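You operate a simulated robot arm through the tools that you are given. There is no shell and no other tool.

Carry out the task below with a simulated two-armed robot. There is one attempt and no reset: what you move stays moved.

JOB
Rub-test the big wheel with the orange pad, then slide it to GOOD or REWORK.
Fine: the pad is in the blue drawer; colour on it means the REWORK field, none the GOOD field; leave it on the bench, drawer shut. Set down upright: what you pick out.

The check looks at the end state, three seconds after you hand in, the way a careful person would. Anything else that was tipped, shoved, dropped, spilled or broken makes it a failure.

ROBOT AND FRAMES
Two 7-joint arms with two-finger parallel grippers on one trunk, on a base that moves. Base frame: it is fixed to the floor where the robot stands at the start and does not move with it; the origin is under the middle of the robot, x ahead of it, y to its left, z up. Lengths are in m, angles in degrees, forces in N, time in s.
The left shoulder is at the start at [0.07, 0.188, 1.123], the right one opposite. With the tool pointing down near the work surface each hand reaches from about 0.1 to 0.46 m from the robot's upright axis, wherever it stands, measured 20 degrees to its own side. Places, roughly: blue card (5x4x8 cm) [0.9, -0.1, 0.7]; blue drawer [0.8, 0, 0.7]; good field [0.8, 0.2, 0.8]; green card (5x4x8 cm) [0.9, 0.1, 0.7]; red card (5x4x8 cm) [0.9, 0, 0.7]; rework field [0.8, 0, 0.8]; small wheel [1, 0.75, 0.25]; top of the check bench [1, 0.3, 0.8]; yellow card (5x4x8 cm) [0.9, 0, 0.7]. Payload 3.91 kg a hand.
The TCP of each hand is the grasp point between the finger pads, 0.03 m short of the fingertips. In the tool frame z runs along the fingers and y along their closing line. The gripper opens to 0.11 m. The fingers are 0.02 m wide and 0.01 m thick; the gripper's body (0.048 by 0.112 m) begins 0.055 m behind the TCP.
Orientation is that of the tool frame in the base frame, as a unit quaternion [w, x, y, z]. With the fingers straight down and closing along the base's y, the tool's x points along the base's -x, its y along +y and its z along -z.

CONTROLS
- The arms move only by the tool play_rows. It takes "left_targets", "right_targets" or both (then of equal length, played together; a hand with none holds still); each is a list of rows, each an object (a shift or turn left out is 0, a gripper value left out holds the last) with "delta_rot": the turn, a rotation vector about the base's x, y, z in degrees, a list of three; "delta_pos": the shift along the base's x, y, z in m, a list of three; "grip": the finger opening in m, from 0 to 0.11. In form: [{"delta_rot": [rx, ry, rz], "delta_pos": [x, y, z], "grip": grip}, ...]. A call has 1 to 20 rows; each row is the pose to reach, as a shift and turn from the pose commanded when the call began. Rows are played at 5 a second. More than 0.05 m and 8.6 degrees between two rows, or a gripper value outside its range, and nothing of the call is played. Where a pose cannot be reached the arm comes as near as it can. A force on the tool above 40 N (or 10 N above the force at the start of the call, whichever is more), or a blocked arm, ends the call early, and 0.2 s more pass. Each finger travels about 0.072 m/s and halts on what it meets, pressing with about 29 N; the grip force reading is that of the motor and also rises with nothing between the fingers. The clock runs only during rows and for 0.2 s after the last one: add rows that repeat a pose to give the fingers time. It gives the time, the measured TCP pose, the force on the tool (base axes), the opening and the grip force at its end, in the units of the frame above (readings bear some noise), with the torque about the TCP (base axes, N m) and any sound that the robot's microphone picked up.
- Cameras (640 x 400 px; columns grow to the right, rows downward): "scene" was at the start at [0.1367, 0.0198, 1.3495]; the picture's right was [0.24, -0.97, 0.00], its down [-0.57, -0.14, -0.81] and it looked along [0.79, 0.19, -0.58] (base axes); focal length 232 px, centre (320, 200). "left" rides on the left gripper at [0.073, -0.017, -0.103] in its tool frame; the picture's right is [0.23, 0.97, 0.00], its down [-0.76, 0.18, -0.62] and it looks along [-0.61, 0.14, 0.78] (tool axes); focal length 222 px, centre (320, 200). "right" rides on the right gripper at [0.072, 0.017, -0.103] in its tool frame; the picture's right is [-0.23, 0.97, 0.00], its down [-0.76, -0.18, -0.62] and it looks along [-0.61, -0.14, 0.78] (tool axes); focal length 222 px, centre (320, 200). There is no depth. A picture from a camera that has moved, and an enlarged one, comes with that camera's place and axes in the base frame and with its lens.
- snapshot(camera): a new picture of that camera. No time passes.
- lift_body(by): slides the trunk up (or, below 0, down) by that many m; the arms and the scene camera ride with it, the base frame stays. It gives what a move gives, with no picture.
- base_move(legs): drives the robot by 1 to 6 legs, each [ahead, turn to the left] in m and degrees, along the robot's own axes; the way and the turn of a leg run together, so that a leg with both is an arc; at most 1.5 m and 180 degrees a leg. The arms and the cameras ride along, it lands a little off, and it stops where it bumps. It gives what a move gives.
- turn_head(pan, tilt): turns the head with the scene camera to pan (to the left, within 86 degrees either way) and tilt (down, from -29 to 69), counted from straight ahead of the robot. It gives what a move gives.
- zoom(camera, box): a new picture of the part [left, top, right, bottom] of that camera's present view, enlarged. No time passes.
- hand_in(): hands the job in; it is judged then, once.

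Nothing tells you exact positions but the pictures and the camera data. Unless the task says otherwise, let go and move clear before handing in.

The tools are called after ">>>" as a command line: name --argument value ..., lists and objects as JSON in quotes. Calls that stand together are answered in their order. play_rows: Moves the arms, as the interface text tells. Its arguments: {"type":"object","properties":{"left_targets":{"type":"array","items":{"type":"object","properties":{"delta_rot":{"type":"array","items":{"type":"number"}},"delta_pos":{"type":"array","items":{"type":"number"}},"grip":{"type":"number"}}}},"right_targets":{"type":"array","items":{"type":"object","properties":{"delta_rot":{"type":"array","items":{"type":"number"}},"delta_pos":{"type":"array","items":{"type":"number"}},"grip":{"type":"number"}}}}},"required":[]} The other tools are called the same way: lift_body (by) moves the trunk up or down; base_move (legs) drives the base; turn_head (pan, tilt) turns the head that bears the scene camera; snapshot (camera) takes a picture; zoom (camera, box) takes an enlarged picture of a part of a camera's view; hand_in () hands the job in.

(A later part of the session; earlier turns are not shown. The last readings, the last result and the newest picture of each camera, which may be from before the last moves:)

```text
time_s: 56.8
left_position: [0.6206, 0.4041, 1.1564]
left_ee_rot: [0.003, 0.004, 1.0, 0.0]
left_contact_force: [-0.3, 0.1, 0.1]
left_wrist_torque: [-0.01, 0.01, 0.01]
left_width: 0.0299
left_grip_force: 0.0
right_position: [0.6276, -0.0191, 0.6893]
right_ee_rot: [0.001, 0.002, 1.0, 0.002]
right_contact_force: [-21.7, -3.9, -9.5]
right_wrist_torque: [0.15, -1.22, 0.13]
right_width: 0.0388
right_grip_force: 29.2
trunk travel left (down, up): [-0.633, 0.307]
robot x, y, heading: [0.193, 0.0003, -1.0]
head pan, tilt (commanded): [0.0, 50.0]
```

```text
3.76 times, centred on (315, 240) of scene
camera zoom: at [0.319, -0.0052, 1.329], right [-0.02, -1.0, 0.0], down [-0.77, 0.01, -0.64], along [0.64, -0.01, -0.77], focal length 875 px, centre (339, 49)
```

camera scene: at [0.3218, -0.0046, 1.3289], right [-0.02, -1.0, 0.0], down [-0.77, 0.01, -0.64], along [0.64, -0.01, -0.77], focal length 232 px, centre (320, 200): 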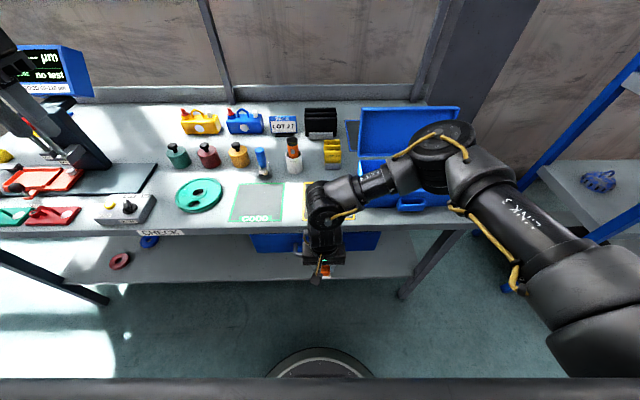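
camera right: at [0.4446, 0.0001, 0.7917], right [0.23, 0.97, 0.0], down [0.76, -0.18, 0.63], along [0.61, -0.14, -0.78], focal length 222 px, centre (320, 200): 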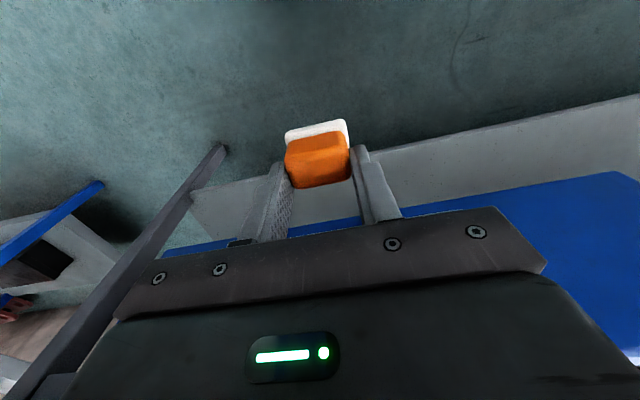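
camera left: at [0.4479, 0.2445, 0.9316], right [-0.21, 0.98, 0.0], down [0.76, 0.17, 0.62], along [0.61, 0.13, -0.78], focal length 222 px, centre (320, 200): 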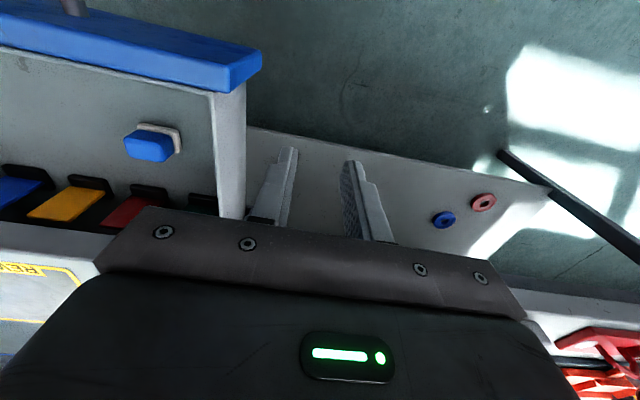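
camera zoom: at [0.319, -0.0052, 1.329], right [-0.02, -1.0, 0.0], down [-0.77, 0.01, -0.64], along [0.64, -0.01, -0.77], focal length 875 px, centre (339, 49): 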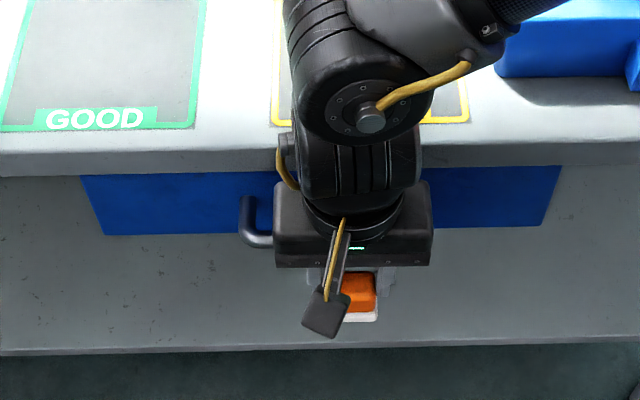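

The push now meets a firm 22 N resistance, so the drawer looks seated. I'll push 5 mm more to be sure, then release straight back.

>>> play_rows --right_targets '[{"delta_pos": [0.003, 0, 0]}, {"delta_pos": [0.005, 0, 0]}, {"delta_pos": [0.005, 0, 0]}]'

>>> play_rows --right_targets '[{"delta_pos": [-0.01, 0, 0]}, {"delta_pos": [-0.03, 0, 0]}, {"delta_pos": [-0.05, 0, 0]}, {"delta_pos": [-0.07, 0, 0]}, {"delta_pos": [-0.07, 0, 0]}]'

>>> zoom --camera "scene" --box '[230, 190, 400, 290]'

```text
time_s: 57.3
left_position: [0.6211, 0.4049, 1.1562]
left_ee_rot: [0.001, 0.005, 1.0, -0.001]
left_contact_force: [0.5, -0.1, -0.2]
left_wrist_torque: [0.01, 0.02, -0.03]
left_width: 0.03
left_grip_force: 0.1
right_position: [0.6265, -0.0181, 0.6884]
right_ee_rot: [-0.003, -0.001, 1.0, 0.0]
right_contact_force: [-14.3, -2.1, 5.2]
right_wrist_torque: [0.32, -1.61, 0.11]
right_width: 0.0388
right_grip_force: 29.2
trunk travel left (down, up): [-0.633, 0.307]
robot x, y, heading: [0.1939, -0.0002, -1.0]
head pan, tilt (commanded): [0.0, 50.0]
stopped in row 2 (right hand): the force on the tool passed its limit at 44 N (the readings are from after the stop); the commanded pose is now the measured one
```

```text
time_s: 58.5
left_position: [0.6231, 0.4047, 1.1562]
left_ee_rot: [0.001, 0.004, 1.0, -0.001]
left_contact_force: [0.5, 0.7, -0.6]
left_wrist_torque: [-0.03, 0.0, -0.01]
left_width: 0.0299
left_grip_force: 0.0
right_position: [0.5595, -0.0178, 0.687]
right_ee_rot: [-0.002, 0.001, 1.0, 0.0]
right_contact_force: [-0.2, -0.7, -0.1]
right_wrist_torque: [0.04, -0.01, 0.0]
right_width: 0.0388
right_grip_force: 29.2
trunk travel left (down, up): [-0.633, 0.307]
robot x, y, heading: [0.1951, 0.0001, -1.1]
head pan, tilt (commanded): [0.0, 50.0]
```

```text
3.76 times, centred on (315, 240) of scene
camera zoom: at [0.3211, -0.0046, 1.329], right [-0.02, -1.0, 0.0], down [-0.77, 0.01, -0.64], along [0.64, -0.01, -0.77], focal length 875 px, centre (339, 49)
```

zoom: 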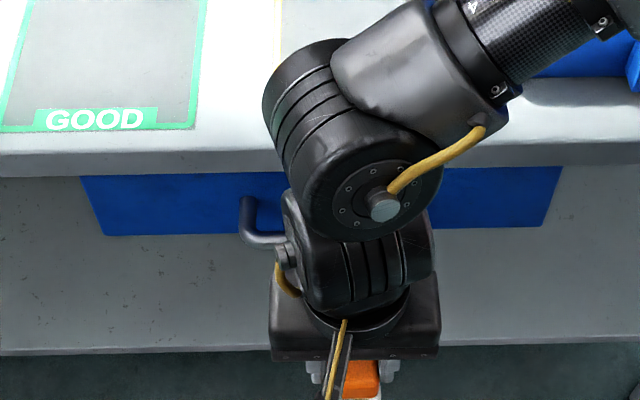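

The drawer is shut. Now I'll raise the right hand with the pad to a safe carrying height.

>>> play_rows --right_targets '[{"delta_pos": [0, -0.005, 0.04]}, {"delta_pos": [0.005, -0.01, 0.08]}, {"delta_pos": [0.01, -0.02, 0.12]}, {"delta_pos": [0.02, -0.03, 0.16]}, {"delta_pos": [0.03, -0.04, 0.2]}, {"delta_pos": [0.035, -0.05, 0.24]}, {"delta_pos": [0.04, -0.06, 0.28]}, {"delta_pos": [0.04, -0.06, 0.3]}, {"delta_pos": [0.04, -0.06, 0.3]}]'

>>> turn_head --pan 25 --tilt 45

>>> snapshot --camera "scene"

```text
time_s: 60.5
left_position: [0.6211, 0.4044, 1.1562]
left_ee_rot: [0.002, 0.004, 1.0, 0.0]
left_contact_force: [0.3, 0.4, -0.8]
left_wrist_torque: [-0.02, 0.02, 0.02]
left_width: 0.0304
left_grip_force: 0.1
right_position: [0.599, -0.0796, 0.9879]
right_ee_rot: [-0.002, 0.0, 1.0, 0.0]
right_contact_force: [-0.5, -0.3, -1.2]
right_wrist_torque: [0.01, -0.04, 0.0]
right_width: 0.0391
right_grip_force: 28.8
trunk travel left (down, up): [-0.633, 0.307]
robot x, y, heading: [0.1913, -0.0009, -1.2]
head pan, tilt (commanded): [0.0, 50.0]
```

```text
time_s: 61.4
left_position: [0.6216, 0.4052, 1.1549]
left_ee_rot: [0.002, 0.004, 1.0, 0.0]
left_contact_force: [-0.5, 0.7, 0.6]
left_wrist_torque: [-0.03, -0.01, 0.01]
left_width: 0.0298
left_grip_force: 0.0
right_position: [0.599, -0.0795, 0.9877]
right_ee_rot: [-0.002, 0.0, 1.0, 0.0]
right_contact_force: [0.0, 0.8, -0.2]
right_wrist_torque: [0.0, 0.0, 0.01]
right_width: 0.0388
right_grip_force: 28.9
trunk travel left (down, up): [-0.633, 0.307]
robot x, y, heading: [0.1929, -0.004, -1.1]
head pan, tilt (commanded): [25.0, 45.0]
```

```text
taken
camera scene: at [0.3182, 0.0297, 1.3359], right [0.41, -0.91, 0.0], down [-0.65, -0.29, -0.71], along [0.65, 0.29, -0.71], focal length 232 px, centre (320, 200)
```

scene: 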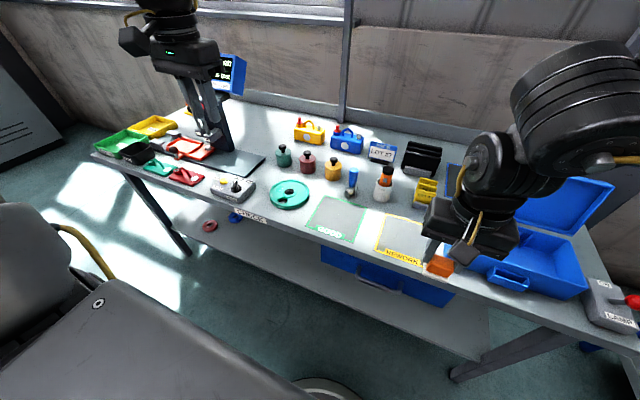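

>>> zoom --camera "scene" --box '[200, 150, 380, 260]'

```text
3.56 times, centred on (290, 205) of scene
camera zoom: at [0.3182, 0.0297, 1.3359], right [0.41, -0.91, 0.0], down [-0.65, -0.29, -0.71], along [0.65, 0.29, -0.71], focal length 826 px, centre (427, 182)
```

zoom: 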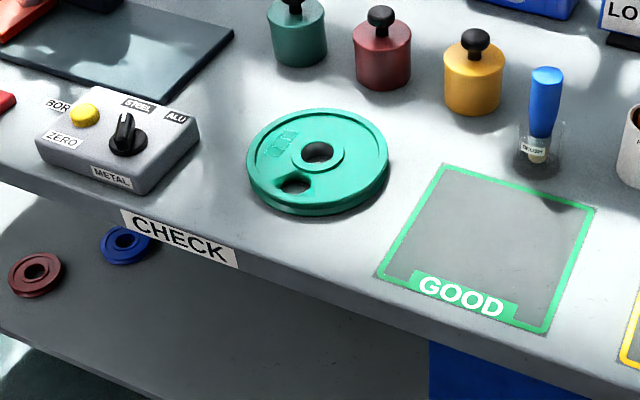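

The wheel is centred near [0.780, 0.344] (Ø≈0.127), GOOD field centre ≈ [0.766, 0.170], REWORK centre ≈ [0.766, −0.035]. I'll drive in an oblique path to about [0.39, 0.28] heading 20° so the right hand with the pad comes over the wheel.

>>> base_move --legs '[[0, 56], [0.345, 0]]'

>>> snapshot --camera "scene"

```text
time_s: 66.1
left_position: [0.3053, 0.865, 1.1562]
left_ee_rot: [0.001, -0.459, 0.888, 0.002]
left_contact_force: [0.3, -0.4, 0.1]
left_wrist_torque: [0.0, 0.0, 0.03]
left_width: 0.0301
left_grip_force: 0.0
right_position: [0.6889, 0.571, 0.9877]
right_ee_rot: [-0.002, -0.465, 0.885, 0.0]
right_contact_force: [0.0, -0.6, -0.4]
right_wrist_torque: [-0.02, -0.04, 0.0]
right_width: 0.0387
right_grip_force: 29.2
trunk travel left (down, up): [-0.633, 0.307]
robot x, y, heading: [0.3926, 0.2789, 54.2]
head pan, tilt (commanded): [25.0, 45.0]
```

```text
taken
camera scene: at [0.4395, 0.4006, 1.3359], right [0.98, -0.19, 0.0], down [-0.13, -0.69, -0.71], along [0.13, 0.69, -0.71], focal length 232 px, centre (320, 200)
```

scene: 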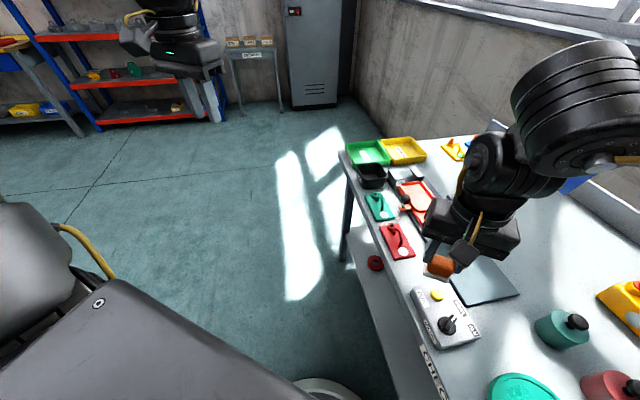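

The robot is at [0.393, 0.279] as planned, pad hand well above the bench items. I'll turn right 34° to bring the pad over the wheel.

>>> base_move --legs '[[0, -34]]'

>>> turn_head --pan -10 --tilt 55

>>> snapshot --camera "scene"

>>> snapshot --camera "right"

```text
time_s: 68.1
left_position: [0.6437, 0.8176, 1.1557]
left_ee_rot: [0.002, -0.183, 0.983, 0.0]
left_contact_force: [0.0, -0.1, 0.3]
left_wrist_torque: [-0.02, -0.04, -0.03]
left_width: 0.0302
left_grip_force: 0.0
right_position: [0.8006, 0.3603, 0.9874]
right_ee_rot: [-0.002, -0.188, 0.982, -0.001]
right_contact_force: [0.4, 0.2, -0.9]
right_wrist_torque: [-0.02, 0.0, 0.02]
right_width: 0.0387
right_grip_force: 29.1
trunk travel left (down, up): [-0.633, 0.307]
robot x, y, heading: [0.3952, 0.2793, 20.8]
head pan, tilt (commanded): [25.0, 45.0]
```

```text
time_s: 69.1
left_position: [0.6437, 0.8182, 1.1565]
left_ee_rot: [0.002, -0.183, 0.983, 0.0]
left_contact_force: [-0.4, 0.4, -0.3]
left_wrist_torque: [0.01, 0.0, -0.03]
left_width: 0.0299
left_grip_force: 0.0
right_position: [0.7997, 0.36, 0.9875]
right_ee_rot: [-0.001, -0.188, 0.982, 0.0]
right_contact_force: [-0.3, -0.1, -0.6]
right_wrist_torque: [-0.01, 0.02, -0.01]
right_width: 0.0387
right_grip_force: 29.0
trunk travel left (down, up): [-0.633, 0.307]
robot x, y, heading: [0.394, 0.2783, 20.5]
head pan, tilt (commanded): [-10.0, 55.0]
```

```text
taken
camera scene: at [0.513, 0.3114, 1.3225], right [0.19, -0.98, 0.0], down [-0.8, -0.15, -0.57], along [0.56, 0.11, -0.82], focal length 232 px, centre (320, 200)
```

scene: 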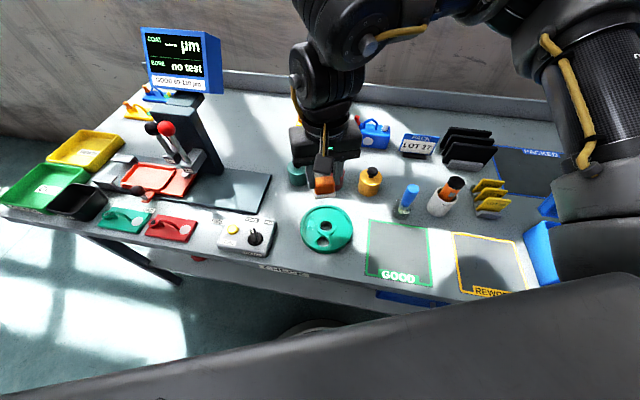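

```text
taken
camera right: at [0.7273, 0.3478, 1.0914], right [-0.15, 0.99, 0.0], down [0.77, 0.12, 0.62], along [0.61, 0.09, -0.78], focal length 222 px, centre (320, 200)
```

right: 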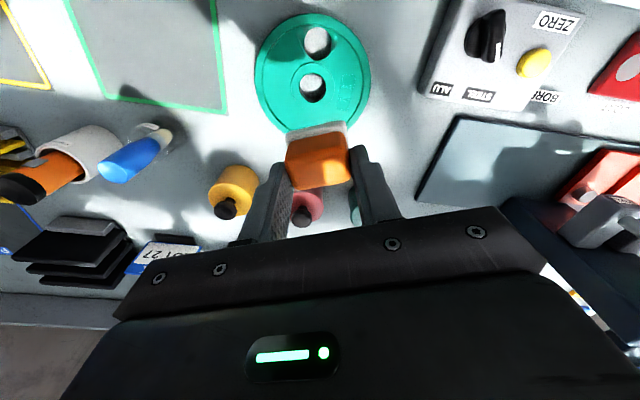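

The pad hand is above the wheel (centre ≈ [0.783, 0.346]); a second hole sits on the wheel's near side, so I'll rub on the far half. Lowering to just above the surface first.

>>> play_rows --right_targets '[{"delta_pos": [0.007, -0.012, -0.02]}, {"delta_pos": [0.013, -0.025, -0.045]}, {"delta_pos": [0.013, -0.025, -0.07]}, {"delta_pos": [0.013, -0.025, -0.09]}, {"delta_pos": [0.013, -0.025, -0.1]}, {"delta_pos": [0.013, -0.025, -0.1]}]'

>>> snapshot --camera "right"

>>> zoom --camera "scene" --box '[260, 150, 400, 260]'

```text
time_s: 70.5
left_position: [0.6429, 0.8179, 1.1558]
left_ee_rot: [0.002, -0.183, 0.983, -0.001]
left_contact_force: [0.5, -0.6, -0.1]
left_wrist_torque: [-0.02, -0.01, -0.01]
left_width: 0.0299
left_grip_force: 0.0
right_position: [0.8129, 0.3337, 0.8861]
right_ee_rot: [-0.002, -0.188, 0.982, 0.0]
right_contact_force: [0.6, 0.2, -0.3]
right_wrist_torque: [0.02, -0.01, 0.02]
right_width: 0.0388
right_grip_force: 29.3
trunk travel left (down, up): [-0.633, 0.307]
robot x, y, heading: [0.3941, 0.2818, 20.6]
head pan, tilt (commanded): [-10.0, 55.0]
```

```text
taken
camera right: at [0.74, 0.322, 0.9906], right [-0.15, 0.99, 0.0], down [0.78, 0.12, 0.62], along [0.61, 0.09, -0.78], focal length 222 px, centre (320, 200)
```

right: 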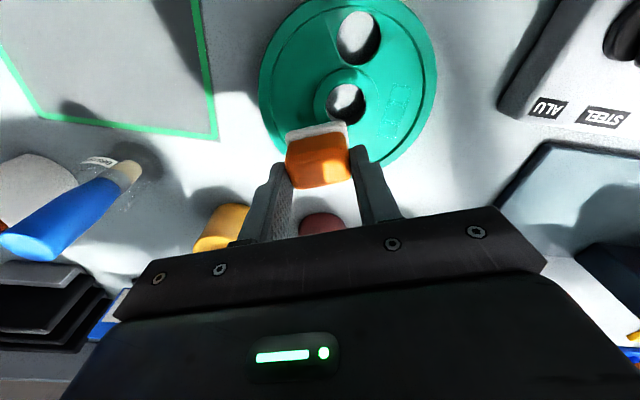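

```text
3.64 times, centred on (330, 205) of scene
camera zoom: at [0.5129, 0.3113, 1.3225], right [0.19, -0.98, 0.0], down [-0.81, -0.15, -0.57], along [0.56, 0.11, -0.82], focal length 845 px, centre (284, 182)
```

zoom: 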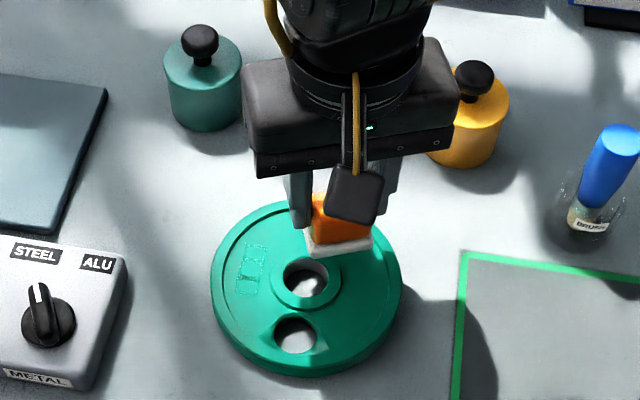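

Pad is over the wheel's far half, bottom at about z≈0.835. I'll shift slightly to y=0.345 and lower gently to find contact.

>>> play_rows --right_targets '[{"delta_pos": [0, 0.011, 0]}, {"delta_pos": [0, 0.011, -0.004]}, {"delta_pos": [0, 0.011, -0.008]}, {"delta_pos": [0, 0.011, -0.01]}, {"delta_pos": [0, 0.011, -0.01]}]'

```text
time_s: 71.7
left_position: [0.6434, 0.8175, 1.1555]
left_ee_rot: [0.002, -0.183, 0.983, 0.001]
left_contact_force: [0.1, -0.4, -0.3]
left_wrist_torque: [0.01, 0.03, 0.0]
left_width: 0.0299
left_grip_force: 0.0
right_position: [0.8135, 0.3445, 0.8773]
right_ee_rot: [-0.001, -0.188, 0.982, 0.0]
right_contact_force: [-0.1, 0.4, -0.1]
right_wrist_torque: [-0.01, 0.01, -0.01]
right_width: 0.0388
right_grip_force: 29.6
trunk travel left (down, up): [-0.633, 0.307]
robot x, y, heading: [0.3881, 0.2822, 20.7]
head pan, tilt (commanded): [-10.0, 55.0]
```

>>> play_rows --right_targets '[{"delta_pos": [0, 0, -0.002]}, {"delta_pos": [0, 0, -0.004]}, {"delta_pos": [0, 0, -0.006]}, {"delta_pos": [0, 0, -0.006]}]'

```text
time_s: 72.7
left_position: [0.6441, 0.8171, 1.1558]
left_ee_rot: [0.002, -0.183, 0.983, -0.002]
left_contact_force: [-0.1, 0.3, -0.6]
left_wrist_torque: [0.03, 0.0, -0.02]
left_width: 0.0297
left_grip_force: 0.1
right_position: [0.8136, 0.3439, 0.8714]
right_ee_rot: [-0.002, -0.188, 0.982, 0.0]
right_contact_force: [-0.2, -0.2, -0.4]
right_wrist_torque: [0.03, -0.01, -0.03]
right_width: 0.0389
right_grip_force: 28.6
trunk travel left (down, up): [-0.633, 0.307]
robot x, y, heading: [0.3947, 0.2791, 20.9]
head pan, tilt (commanded): [-10.0, 55.0]
```

No contact yet at TCP z=0.871. I'll keep lowering by small amounts.

>>> play_rows --right_targets '[{"delta_pos": [0, 0, -0.002]}, {"delta_pos": [0, 0, -0.004]}, {"delta_pos": [0, 0, -0.005]}, {"delta_pos": [0, 0, -0.005]}]'

>>> zoom --camera "scene" --box '[260, 150, 400, 260]'

```text
time_s: 73.7
left_position: [0.6429, 0.8163, 1.1564]
left_ee_rot: [0.002, -0.183, 0.983, 0.0]
left_contact_force: [0.6, -0.8, 0.4]
left_wrist_torque: [0.01, -0.01, 0.0]
left_width: 0.0299
left_grip_force: 0.1
right_position: [0.8118, 0.3445, 0.8685]
right_ee_rot: [0.0, -0.187, 0.982, -0.001]
right_contact_force: [6.3, -5.7, 25.9]
right_wrist_torque: [-0.18, -0.23, -0.03]
right_width: 0.0389
right_grip_force: 29.0
trunk travel left (down, up): [-0.633, 0.307]
robot x, y, heading: [0.3938, 0.2797, 20.7]
head pan, tilt (commanded): [-10.0, 55.0]
```

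```text
3.64 times, centred on (330, 205) of scene
camera zoom: at [0.5116, 0.3098, 1.3228], right [0.18, -0.98, 0.0], down [-0.8, -0.15, -0.57], along [0.56, 0.11, -0.82], focal length 845 px, centre (284, 182)
```

zoom: 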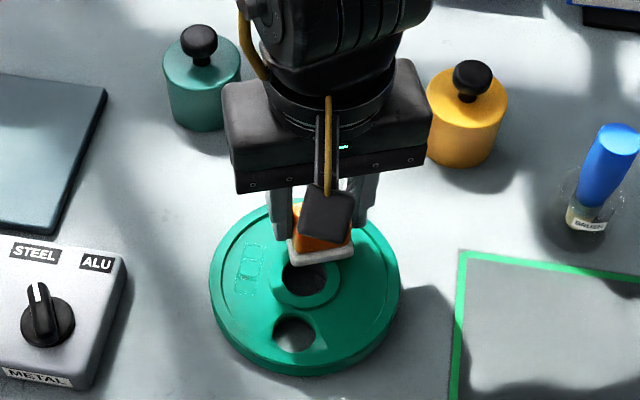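

Contact made (≈26 N down). I'll ease off slightly and rub back and forth over the wheel's far half.

>>> play_rows --right_targets '[{"delta_pos": [0, 0, 0.001]}, {"delta_pos": [0, 0.01, 0.001]}, {"delta_pos": [0, 0.02, 0.001]}, {"delta_pos": [0, 0.01, 0.001]}, {"delta_pos": [0, 0, 0.001]}, {"delta_pos": [0, -0.01, 0.001]}, {"delta_pos": [0, -0.02, 0.001]}, {"delta_pos": [0, -0.01, 0.001]}, {"delta_pos": [0, 0, 0.001]}, {"delta_pos": [0, 0.01, 0.001]}, {"delta_pos": [0, 0.02, 0.001]}, {"delta_pos": [0, 0.01, 0.001]}, {"delta_pos": [0, 0, 0.001]}, {"delta_pos": [0, -0.01, 0.001]}, {"delta_pos": [0, -0.02, 0.001]}, {"delta_pos": [0, -0.01, 0.001]}, {"delta_pos": [0, 0, 0.001]}]'

>>> zoom --camera "scene" --box '[260, 150, 400, 260]'

```text
time_s: 77.3
left_position: [0.6423, 0.817, 1.1566]
left_ee_rot: [0.002, -0.184, 0.983, -0.001]
left_contact_force: [0.5, 0.4, -0.3]
left_wrist_torque: [0.02, 0.02, 0.02]
left_width: 0.0302
left_grip_force: 0.0
right_position: [0.8135, 0.3448, 0.8682]
right_ee_rot: [-0.001, -0.188, 0.982, -0.001]
right_contact_force: [1.1, -6.3, 13.7]
right_wrist_torque: [-0.17, -0.03, -0.05]
right_width: 0.039
right_grip_force: 29.0
trunk travel left (down, up): [-0.633, 0.307]
robot x, y, heading: [0.3933, 0.2822, 20.7]
head pan, tilt (commanded): [-10.0, 55.0]
```

```text
3.64 times, centred on (330, 205) of scene
camera zoom: at [0.5118, 0.311, 1.3226], right [0.18, -0.98, 0.0], down [-0.8, -0.15, -0.57], along [0.56, 0.11, -0.82], focal length 845 px, centre (284, 182)
```

zoom: 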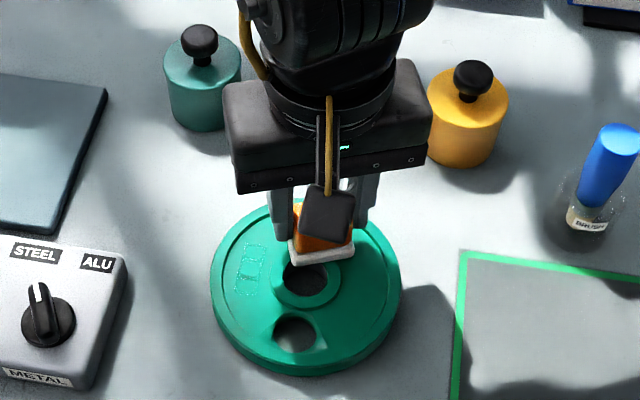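

The rub held a steady ~14 N and the wheel stayed put. One more set of strokes, with some forward/back motion, then lift off.

>>> play_rows --right_targets '[{"delta_pos": [0, 0.01, 0]}, {"delta_pos": [0, 0.02, 0]}, {"delta_pos": [0.005, 0.01, 0]}, {"delta_pos": [0.008, 0, 0]}, {"delta_pos": [0.005, -0.01, 0]}, {"delta_pos": [0, -0.02, 0]}, {"delta_pos": [-0.005, -0.01, 0]}, {"delta_pos": [-0.008, 0, 0]}, {"delta_pos": [-0.005, 0.01, 0]}, {"delta_pos": [0, 0.02, 0]}, {"delta_pos": [0, 0.01, 0]}, {"delta_pos": [0, 0, 0]}, {"delta_pos": [0, -0.01, 0]}, {"delta_pos": [0, 0, 0]}, {"delta_pos": [0, 0, 0.02]}, {"delta_pos": [0, 0, 0.05]}, {"delta_pos": [0, 0, 0.08]}, {"delta_pos": [0, 0, 0.11]}, {"delta_pos": [0, 0, 0.14]}, {"delta_pos": [0, 0, 0.14]}]'

>>> snapshot --camera "scene"

>>> zoom --camera "right" --box '[220, 0, 460, 200]'

```text
time_s: 81.5
left_position: [0.6441, 0.8168, 1.1559]
left_ee_rot: [0.002, -0.183, 0.983, 0.0]
left_contact_force: [-0.4, -0.2, -0.1]
left_wrist_torque: [-0.05, 0.02, 0.01]
left_width: 0.0301
left_grip_force: 0.1
right_position: [0.814, 0.3438, 1.0081]
right_ee_rot: [-0.001, -0.189, 0.982, -0.001]
right_contact_force: [0.2, 0.0, -1.5]
right_wrist_torque: [-0.02, 0.05, 0.01]
right_width: 0.0389
right_grip_force: 28.8
trunk travel left (down, up): [-0.633, 0.307]
robot x, y, heading: [0.3918, 0.2836, 20.7]
head pan, tilt (commanded): [-10.0, 55.0]
```

```text
taken
camera scene: at [0.5136, 0.3113, 1.3224], right [0.19, -0.98, 0.0], down [-0.81, -0.15, -0.57], along [0.56, 0.11, -0.82], focal length 232 px, centre (320, 200)
```

scene: 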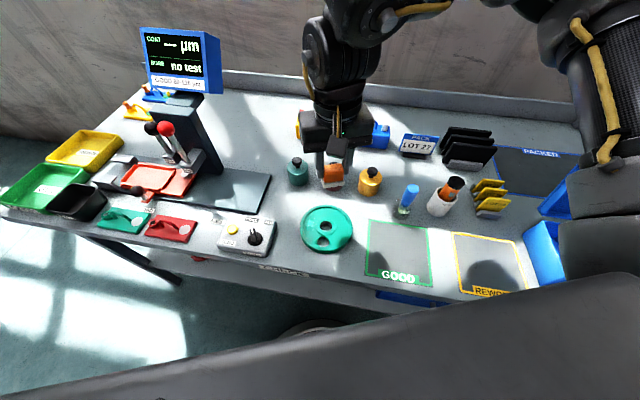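

```text
2.00 times, centred on (340, 100) of right
camera zoom: at [0.7411, 0.3331, 1.1111], right [-0.15, 0.99, 0.0], down [0.78, 0.12, 0.62], along [0.61, 0.09, -0.78], focal length 444 px, centre (280, 400)
```

zoom: 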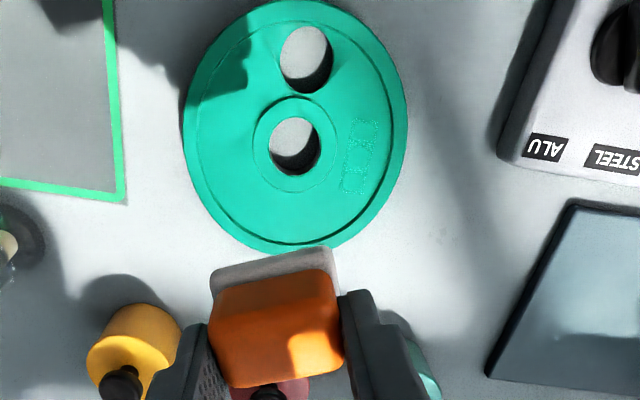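

The rub is done and the wheel is unmoved. First a close look at the visible edge of the felt, then I'll tilt the pad to see its underside.

>>> zoom --camera "right" --box '[270, 110, 370, 200]'

>>> zoom --camera "scene" --box '[300, 140, 370, 210]'

>>> snapshot --camera "left"

```text
4.44 times, centred on (320, 155) of right
camera zoom: at [0.7411, 0.3331, 1.1111], right [-0.15, 0.99, 0.0], down [0.78, 0.12, 0.62], along [0.61, 0.09, -0.78], focal length 987 px, centre (320, 400)
```

zoom: 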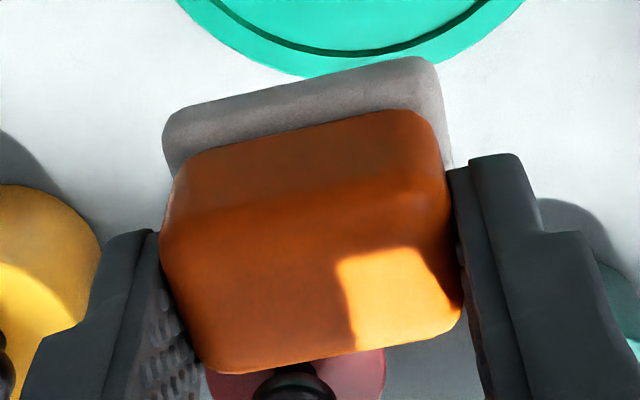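

```text
5.71 times, centred on (335, 175) of scene
camera zoom: at [0.5136, 0.3113, 1.3224], right [0.19, -0.98, 0.0], down [-0.81, -0.15, -0.57], along [0.56, 0.11, -0.82], focal length 1328 px, centre (234, 343)
```

zoom: 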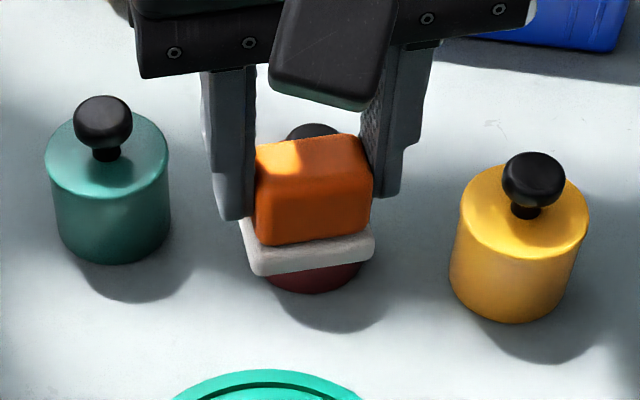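

```text
taken
camera left: at [0.583, 0.7755, 1.259], right [-0.56, 0.83, 0.0], down [0.64, 0.44, 0.63], along [0.52, 0.35, -0.78], focal length 222 px, centre (320, 200)
```

left: 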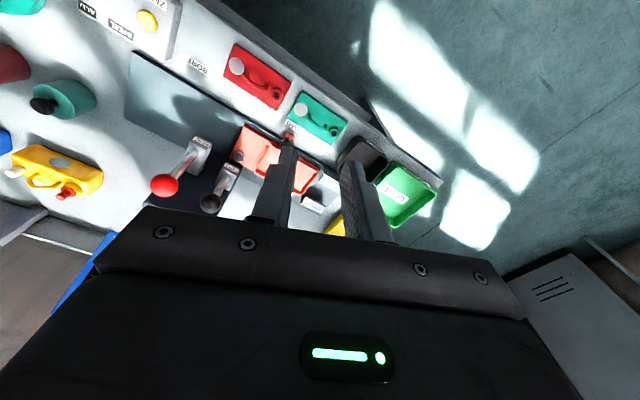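

No colour on the felt's edges, but the underside must be seen. I'll back away from the bench for free space, then roll the right hand so the pad's face turns toward my head camera.

>>> base_move --legs '[[-0.28, 0]]'

>>> turn_head --pan -30 --tilt 25

>>> snapshot --camera "scene"

```text
time_s: 83.5
left_position: [0.3789, 0.7192, 1.1563]
left_ee_rot: [0.002, -0.185, 0.983, 0.001]
left_contact_force: [0.4, 0.4, -0.3]
left_wrist_torque: [0.02, -0.05, 0.04]
left_width: 0.0299
left_grip_force: 0.0
right_position: [0.5504, 0.2456, 1.0073]
right_ee_rot: [-0.001, -0.19, 0.982, -0.001]
right_contact_force: [1.2, -0.4, -0.8]
right_wrist_torque: [0.02, 0.0, 0.02]
right_width: 0.0388
right_grip_force: 29.4
trunk travel left (down, up): [-0.633, 0.307]
robot x, y, heading: [0.1292, 0.1751, 20.8]
head pan, tilt (commanded): [-10.0, 55.0]
```

```text
time_s: 84.5
left_position: [0.3776, 0.7185, 1.1559]
left_ee_rot: [0.002, -0.185, 0.983, -0.001]
left_contact_force: [0.2, -0.8, -0.4]
left_wrist_torque: [0.01, 0.0, 0.01]
left_width: 0.0298
left_grip_force: 0.1
right_position: [0.5493, 0.2452, 1.0068]
right_ee_rot: [-0.002, -0.189, 0.982, 0.0]
right_contact_force: [-0.3, 0.4, 0.0]
right_wrist_torque: [-0.01, 0.04, 0.0]
right_width: 0.0387
right_grip_force: 29.0
trunk travel left (down, up): [-0.633, 0.307]
robot x, y, heading: [0.1331, 0.1791, 20.7]
head pan, tilt (commanded): [-30.0, 25.0]
```

```text
taken
camera scene: at [0.2686, 0.1833, 1.3663], right [-0.16, -0.99, 0.0], down [-0.42, 0.07, -0.91], along [0.89, -0.14, -0.42], focal length 232 px, centre (320, 200)
```

scene: 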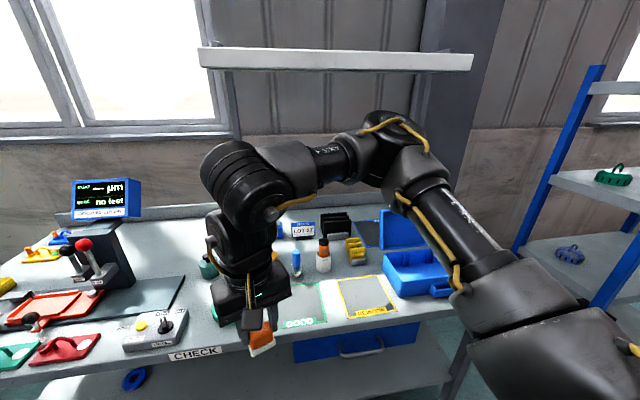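

With free space now, I'll roll the right hand about the forward axis so the pad's face turns toward the left, in steps.

>>> play_rows --right_targets '[{"delta_rot": [7.9, 3.0, 0], "delta_pos": [-0.0035, 0.0094, 0.012]}, {"delta_rot": [15.8, 6.0, 0], "delta_pos": [-0.007, 0.0188, 0.024]}, {"delta_rot": [23.7, 9.0, 0], "delta_pos": [-0.0105, 0.0282, 0.036]}, {"delta_rot": [31.6, 12.0, 0], "delta_pos": [-0.014, 0.0376, 0.048]}, {"delta_rot": [39.5, 15.0, 0], "delta_pos": [-0.0175, 0.047, 0.06]}, {"delta_rot": [47.4, 18.0, 0], "delta_pos": [-0.021, 0.0564, 0.072]}, {"delta_rot": [47.4, 18.0, 0], "delta_pos": [-0.021, 0.0564, 0.072]}]'

>>> snapshot --camera "scene"

```text
time_s: 86.1
left_position: [0.3767, 0.7184, 1.155]
left_ee_rot: [0.002, -0.184, 0.983, 0.0]
left_contact_force: [0.5, -0.1, 0.0]
left_wrist_torque: [0.0, -0.03, 0.0]
left_width: 0.0305
left_grip_force: 0.0
right_position: [0.5273, 0.3035, 1.0799]
right_ee_rot: [-0.075, -0.172, 0.887, 0.422]
right_contact_force: [-0.6, -0.3, -0.2]
right_wrist_torque: [-0.01, -0.02, 0.02]
right_width: 0.0389
right_grip_force: 29.5
trunk travel left (down, up): [-0.633, 0.307]
robot x, y, heading: [0.1315, 0.1817, 21.0]
head pan, tilt (commanded): [-30.0, 25.0]
```

```text
taken
camera scene: at [0.2679, 0.1834, 1.3665], right [-0.16, -0.99, 0.0], down [-0.42, 0.07, -0.91], along [0.89, -0.15, -0.42], focal length 232 px, centre (320, 200)
```

scene: 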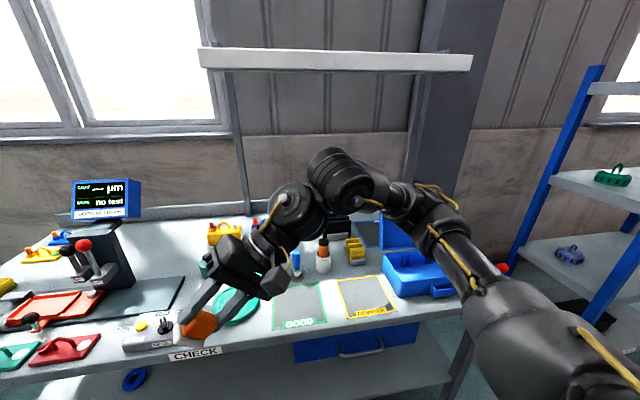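

>>> zoom --camera "scene" --box '[150, 280, 250, 360]'

>>> snapshot --camera "left"

```text
5.00 times, centred on (200, 320) of scene
camera zoom: at [0.2679, 0.1834, 1.3665], right [-0.16, -0.99, 0.0], down [-0.42, 0.07, -0.91], along [0.89, -0.15, -0.42], focal length 1162 px, centre (920, -400)
```

zoom: 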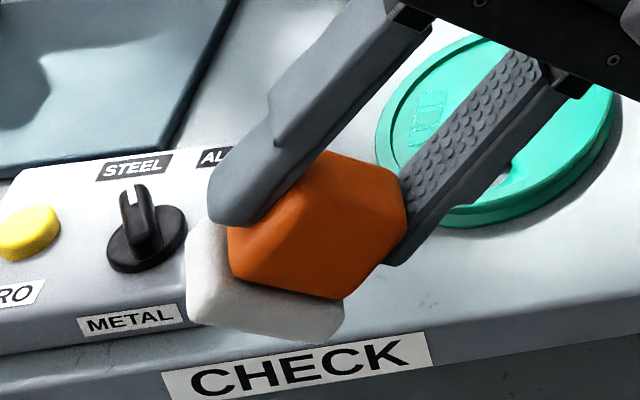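

```text
taken
camera left: at [0.3163, 0.6758, 1.2591], right [-0.56, 0.83, 0.0], down [0.64, 0.44, 0.63], along [0.52, 0.35, -0.78], focal length 222 px, centre (320, 200)
```

left: 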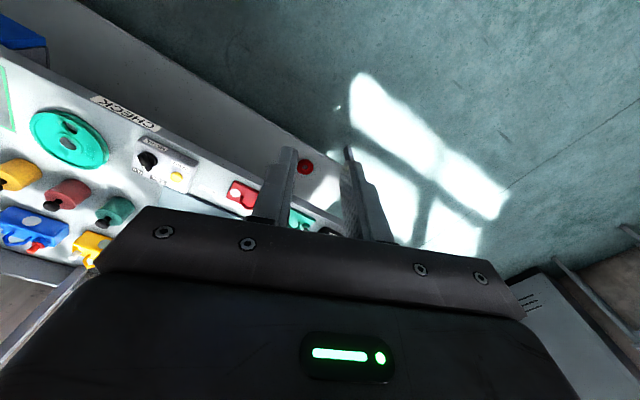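

The scene camera can't see the face from here, so I'll use the left wrist camera: roll the right hand another 30° so the pad faces left, and yaw the left hand to look toward it.

>>> play_rows --right_targets '[{"delta_rot": [7.0, 2.7, 0], "delta_pos": [0, 0, 0.008]}, {"delta_rot": [14.0, 5.4, 0], "delta_pos": [0, 0, 0.016]}, {"delta_rot": [21.0, 8.1, 0], "delta_pos": [0, 0, 0.024]}, {"delta_rot": [28.0, 10.7, 0], "delta_pos": [0, 0, 0.03]}, {"delta_rot": [28.0, 10.7, 0], "delta_pos": [0, 0, 0.03]}, {"delta_rot": [28.0, 10.7, 0], "delta_pos": [0, 0, 0.03]}, {"delta_rot": [28.0, 10.7, 0], "delta_pos": [0, 0, 0.03]}, {"delta_rot": [28.0, 10.7, 0], "delta_pos": [0, 0, 0.03]}, {"delta_rot": [28.0, 10.7, 0], "delta_pos": [0, 0, 0.03]}, {"delta_rot": [28.0, 10.7, 0], "delta_pos": [0, 0, 0.03]}, {"delta_rot": [28.0, 10.7, 0], "delta_pos": [0, 0, 0.03]}, {"delta_rot": [28.0, 10.7, 0], "delta_pos": [0, 0, 0.03]}]' --left_targets '[{"delta_rot": [0, 0, -8.2]}, {"delta_rot": [0, 0, -16.4]}, {"delta_rot": [0, 0, -24.6]}, {"delta_rot": [0, 0, -32.8]}, {"delta_rot": [0, 0, -41]}, {"delta_rot": [0, 0, -49.2]}, {"delta_rot": [0, 0, -57.4]}, {"delta_rot": [0, 0, -65.6]}, {"delta_rot": [0, 0, -73.8]}, {"delta_rot": [0, 0, -82]}, {"delta_rot": [0, 0, -90]}, {"delta_rot": [0, 0, -90]}]'

>>> snapshot --camera "left"

>>> snapshot --camera "scene"

```text
time_s: 88.7
left_position: [0.3772, 0.7185, 1.1551]
left_ee_rot: [0.001, 0.565, 0.825, -0.001]
left_contact_force: [0.8, 0.1, 0.1]
left_wrist_torque: [0.0, 0.02, 0.02]
left_width: 0.03
left_grip_force: 0.0
right_position: [0.5214, 0.3102, 1.1443]
right_ee_rot: [-0.114, -0.145, 0.748, 0.638]
right_contact_force: [0.0, -0.2, -0.2]
right_wrist_torque: [-0.02, -0.01, 0.0]
right_width: 0.0386
right_grip_force: 28.6
right hand out of reach, approached as far as the arm can: row 3, 4, 5, 6, 7, 8, 9, 10, 11, 12
trunk travel left (down, up): [-0.633, 0.307]
robot x, y, heading: [0.1305, 0.1793, 20.9]
head pan, tilt (commanded): [-30.0, 25.0]
```

```text
taken
camera left: at [0.3366, 0.7794, 1.2595], right [0.83, 0.56, 0.0], down [0.44, -0.64, 0.63], along [0.35, -0.52, -0.78], focal length 222 px, centre (320, 200)
```

left: 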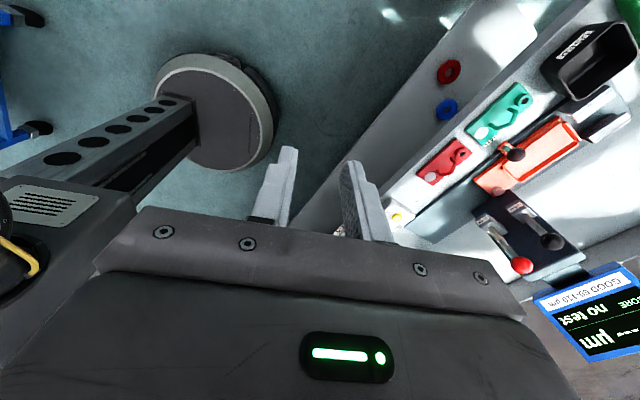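

```text
taken
camera scene: at [0.2683, 0.183, 1.3665], right [-0.16, -0.99, 0.0], down [-0.42, 0.07, -0.91], along [0.89, -0.14, -0.42], focal length 232 px, centre (320, 200)
```

scene: 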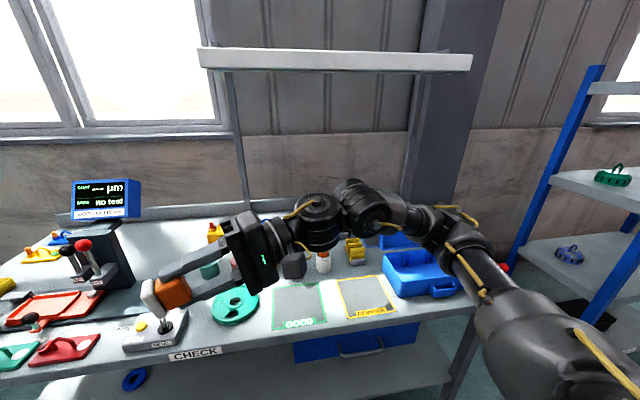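

The pad now faces left. I'll lower the right hand a bit and tilt the left hand up so its camera looks straight at the pad face.

>>> play_rows --left_targets '[{"delta_rot": [-7.8, -3.08, 0], "delta_pos": [0.01, -0.024, 0.006]}, {"delta_rot": [-15.6, -6.16, 0], "delta_pos": [0.02, -0.048, 0.012]}, {"delta_rot": [-23.4, -9.24, 0], "delta_pos": [0.03, -0.072, 0.018]}, {"delta_rot": [-31.2, -12.3, 0], "delta_pos": [0.04, -0.096, 0.024]}, {"delta_rot": [-39.0, -15.4, 0], "delta_pos": [0.05, -0.12, 0.03]}, {"delta_rot": [-39.0, -15.4, 0], "delta_pos": [0.05, -0.12, 0.03]}]' --right_targets '[{"delta_pos": [0, 0, -0.025]}, {"delta_pos": [0, 0, -0.05]}, {"delta_pos": [0, 0, -0.075]}, {"delta_pos": [0, 0, -0.1]}, {"delta_pos": [0, 0, -0.12]}, {"delta_pos": [0, 0, -0.12]}]'

>>> snapshot --camera "left"

>>> snapshot --camera "scene"

```text
time_s: 90.1
left_position: [0.4267, 0.5963, 1.1848]
left_ee_rot: [0.298, 0.526, 0.77, -0.202]
left_contact_force: [0.6, -0.8, 0.5]
left_wrist_torque: [-0.01, -0.01, 0.0]
left_width: 0.0299
left_grip_force: 0.0
right_position: [0.5204, 0.3097, 1.145]
right_ee_rot: [-0.113, -0.145, 0.748, 0.638]
right_contact_force: [-0.2, -0.5, -0.4]
right_wrist_torque: [0.0, -0.01, 0.01]
right_width: 0.0386
right_grip_force: 29.2
right hand out of reach, approached as far as the arm can: row 1, 2, 3, 4, 5, 6
trunk travel left (down, up): [-0.633, 0.307]
robot x, y, heading: [0.1274, 0.181, 20.6]
head pan, tilt (commanded): [-30.0, 25.0]
```

```text
taken
camera left: at [0.3684, 0.7051, 1.2131], right [0.85, 0.51, -0.15], down [0.22, -0.07, 0.97], along [0.49, -0.86, -0.17], focal length 222 px, centre (320, 200)
```

left: 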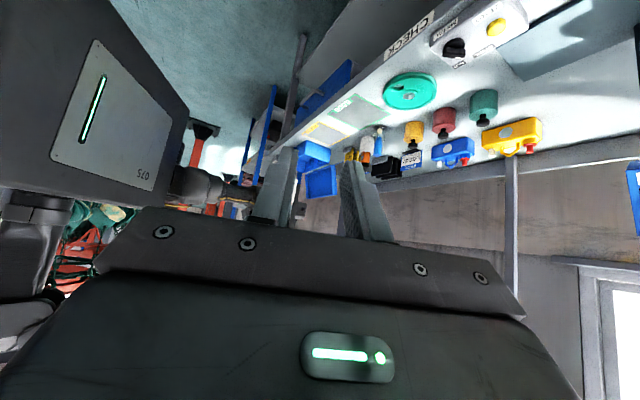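

```text
taken
camera scene: at [0.2683, 0.1822, 1.3665], right [-0.16, -0.99, 0.0], down [-0.42, 0.07, -0.91], along [0.89, -0.14, -0.42], focal length 232 px, centre (320, 200)
```

scene: 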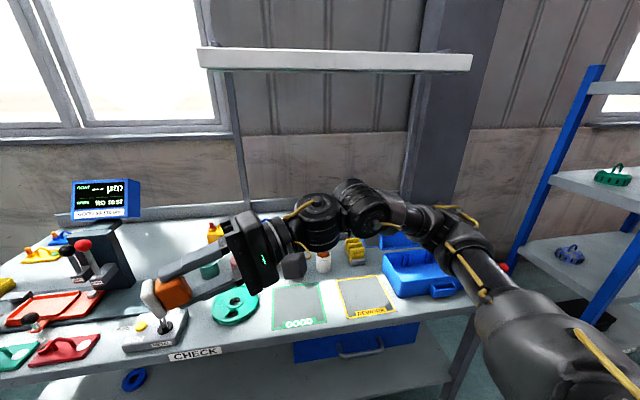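

The pad is just hidden behind the left finger in this view. I'll tilt the left hand another 16° and raise it 5 cm so the pad appears above the fingers.

>>> play_rows --left_targets '[{"delta_rot": [-7.44, -2.94, 0], "delta_pos": [0, 0, 0.025]}, {"delta_rot": [-14.9, -5.9, 0], "delta_pos": [0, 0, 0.05]}, {"delta_rot": [-14.9, -5.9, 0], "delta_pos": [0, 0, 0.05]}]'

>>> snapshot --camera "left"

```text
time_s: 90.9
left_position: [0.4265, 0.5985, 1.2348]
left_ee_rot: [0.403, 0.493, 0.721, -0.273]
left_contact_force: [-0.4, -0.6, -0.9]
left_wrist_torque: [-0.02, 0.01, -0.03]
left_width: 0.0303
left_grip_force: 0.1
right_position: [0.5216, 0.3091, 1.1443]
right_ee_rot: [-0.114, -0.145, 0.748, 0.638]
right_contact_force: [-0.5, -0.9, -1.6]
right_wrist_torque: [-0.04, -0.04, 0.0]
right_width: 0.0388
right_grip_force: 29.0
trunk travel left (down, up): [-0.633, 0.307]
robot x, y, heading: [0.1292, 0.1786, 21.0]
head pan, tilt (commanded): [-30.0, 25.0]
```

```text
taken
camera left: at [0.367, 0.7091, 1.2271], right [0.86, 0.47, -0.19], down [0.12, 0.18, 0.98], along [0.49, -0.87, 0.1], focal length 222 px, centre (320, 200)
```

left: 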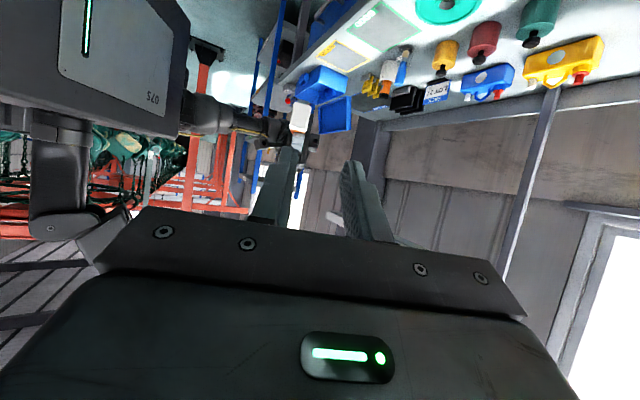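

The pad's white face is now visible at about (300, 118). Zooming in to inspect it.

>>> zoom --camera "left" --box '[270, 90, 340, 150]'

```text
6.67 times, centred on (305, 120) of left
camera zoom: at [0.367, 0.7091, 1.2271], right [0.86, 0.47, -0.19], down [0.12, 0.18, 0.98], along [0.49, -0.87, 0.1], focal length 1481 px, centre (420, 733)
```

zoom: 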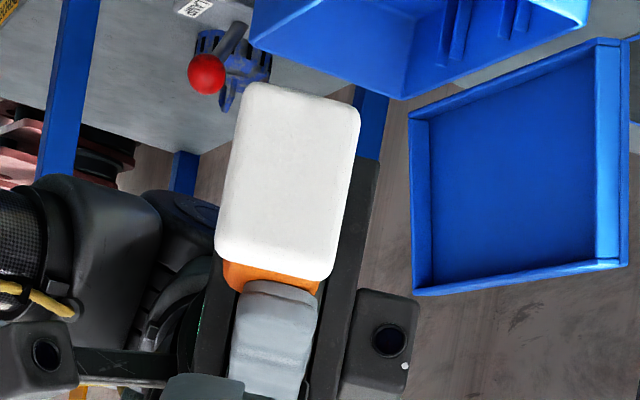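

The pad's rubbing face is clean white – no colour – so the wheel belongs on GOOD. I'll bring both hands back to upright, then go set the pad down on the free bench spot left of the wheel.

>>> play_rows --right_targets '[{"delta_rot": [-7.53, -2.9, 0], "delta_pos": [0.0027, -0.0064, -0.004]}, {"delta_rot": [-15.06, -5.8, 0], "delta_pos": [0.0055, -0.0128, -0.012]}, {"delta_rot": [-22.59, -8.7, 0], "delta_pos": [0.0082, -0.0192, -0.024]}, {"delta_rot": [-30.12, -11.6, 0], "delta_pos": [0.011, -0.0256, -0.04]}, {"delta_rot": [-37.65, -14.5, 0], "delta_pos": [0.0137, -0.032, -0.056]}, {"delta_rot": [-45.18, -17.4, 0], "delta_pos": [0.0164, -0.0384, -0.072]}, {"delta_rot": [-52.71, -20.3, 0], "delta_pos": [0.0192, -0.0448, -0.088]}, {"delta_rot": [-60.24, -23.2, 0], "delta_pos": [0.022, -0.0512, -0.104]}, {"delta_rot": [-67.77, -26.1, 0], "delta_pos": [0.0247, -0.0576, -0.12]}, {"delta_rot": [-75.3, -29.0, 0], "delta_pos": [0.0274, -0.064, -0.137]}, {"delta_rot": [-75.3, -29.0, 0], "delta_pos": [0.0274, -0.064, -0.137]}]' --left_targets '[{"delta_rot": [7.7, 3.04, 0], "delta_pos": [-0.007, 0.017, -0.011]}, {"delta_rot": [15.4, 6.08, 0], "delta_pos": [-0.014, 0.034, -0.022]}, {"delta_rot": [23.1, 9.12, 0], "delta_pos": [-0.021, 0.051, -0.033]}, {"delta_rot": [30.8, 12.16, 0], "delta_pos": [-0.028, 0.068, -0.044]}, {"delta_rot": [38.5, 15.2, 0], "delta_pos": [-0.035, 0.085, -0.055]}, {"delta_rot": [46.2, 18.24, 0], "delta_pos": [-0.042, 0.102, -0.066]}, {"delta_rot": [53.9, 21.3, 0], "delta_pos": [-0.05, 0.12, -0.08]}, {"delta_rot": [53.9, 21.3, 0], "delta_pos": [-0.05, 0.12, -0.08]}, {"delta_rot": [53.9, 21.3, 0], "delta_pos": [-0.05, 0.12, -0.08]}, {"delta_rot": [53.9, 21.3, 0], "delta_pos": [-0.05, 0.12, -0.08]}, {"delta_rot": [53.9, 21.3, 0], "delta_pos": [-0.05, 0.12, -0.08]}]'

>>> turn_head --pan 10 --tilt 45

>>> snapshot --camera "scene"

```text
time_s: 93.3
left_position: [0.3756, 0.7178, 1.1557]
left_ee_rot: [0.001, 0.565, 0.825, -0.002]
left_contact_force: [0.4, -0.5, -0.4]
left_wrist_torque: [0.01, 0.0, -0.01]
left_width: 0.03
left_grip_force: 0.2
right_position: [0.5484, 0.245, 1.0032]
right_ee_rot: [0.001, -0.19, 0.982, 0.0]
right_contact_force: [0.3, -0.6, -0.5]
right_wrist_torque: [0.01, 0.01, 0.0]
right_width: 0.0389
right_grip_force: 29.0
trunk travel left (down, up): [-0.633, 0.307]
robot x, y, heading: [0.1325, 0.1794, 20.6]
head pan, tilt (commanded): [-30.0, 25.0]
```

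```text
time_s: 94.3
left_position: [0.3767, 0.7169, 1.1562]
left_ee_rot: [0.0, 0.564, 0.825, -0.002]
left_contact_force: [0.4, 0.4, -0.5]
left_wrist_torque: [-0.05, -0.02, 0.03]
left_width: 0.03
left_grip_force: 0.1
right_position: [0.5467, 0.2456, 1.0035]
right_ee_rot: [0.001, -0.191, 0.982, 0.0]
right_contact_force: [-0.1, 0.8, 0.2]
right_wrist_torque: [0.0, -0.03, 0.03]
right_width: 0.0389
right_grip_force: 29.0
trunk travel left (down, up): [-0.633, 0.307]
robot x, y, heading: [0.1268, 0.1806, 20.6]
head pan, tilt (commanded): [10.0, 45.0]
```

```text
taken
camera scene: at [0.2473, 0.2392, 1.3359], right [0.51, -0.86, 0.0], down [-0.61, -0.36, -0.71], along [0.61, 0.36, -0.71], focal length 232 px, centre (320, 200)
```

scene: 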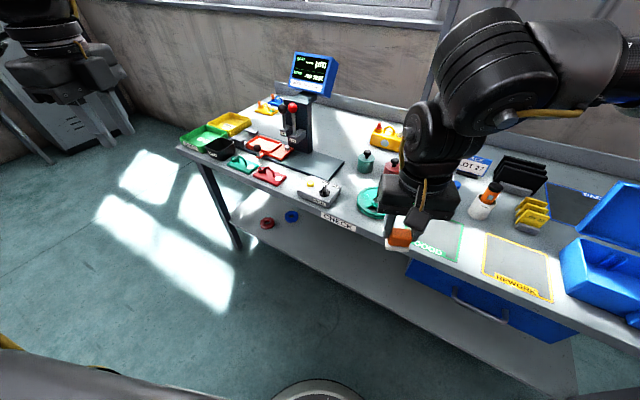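

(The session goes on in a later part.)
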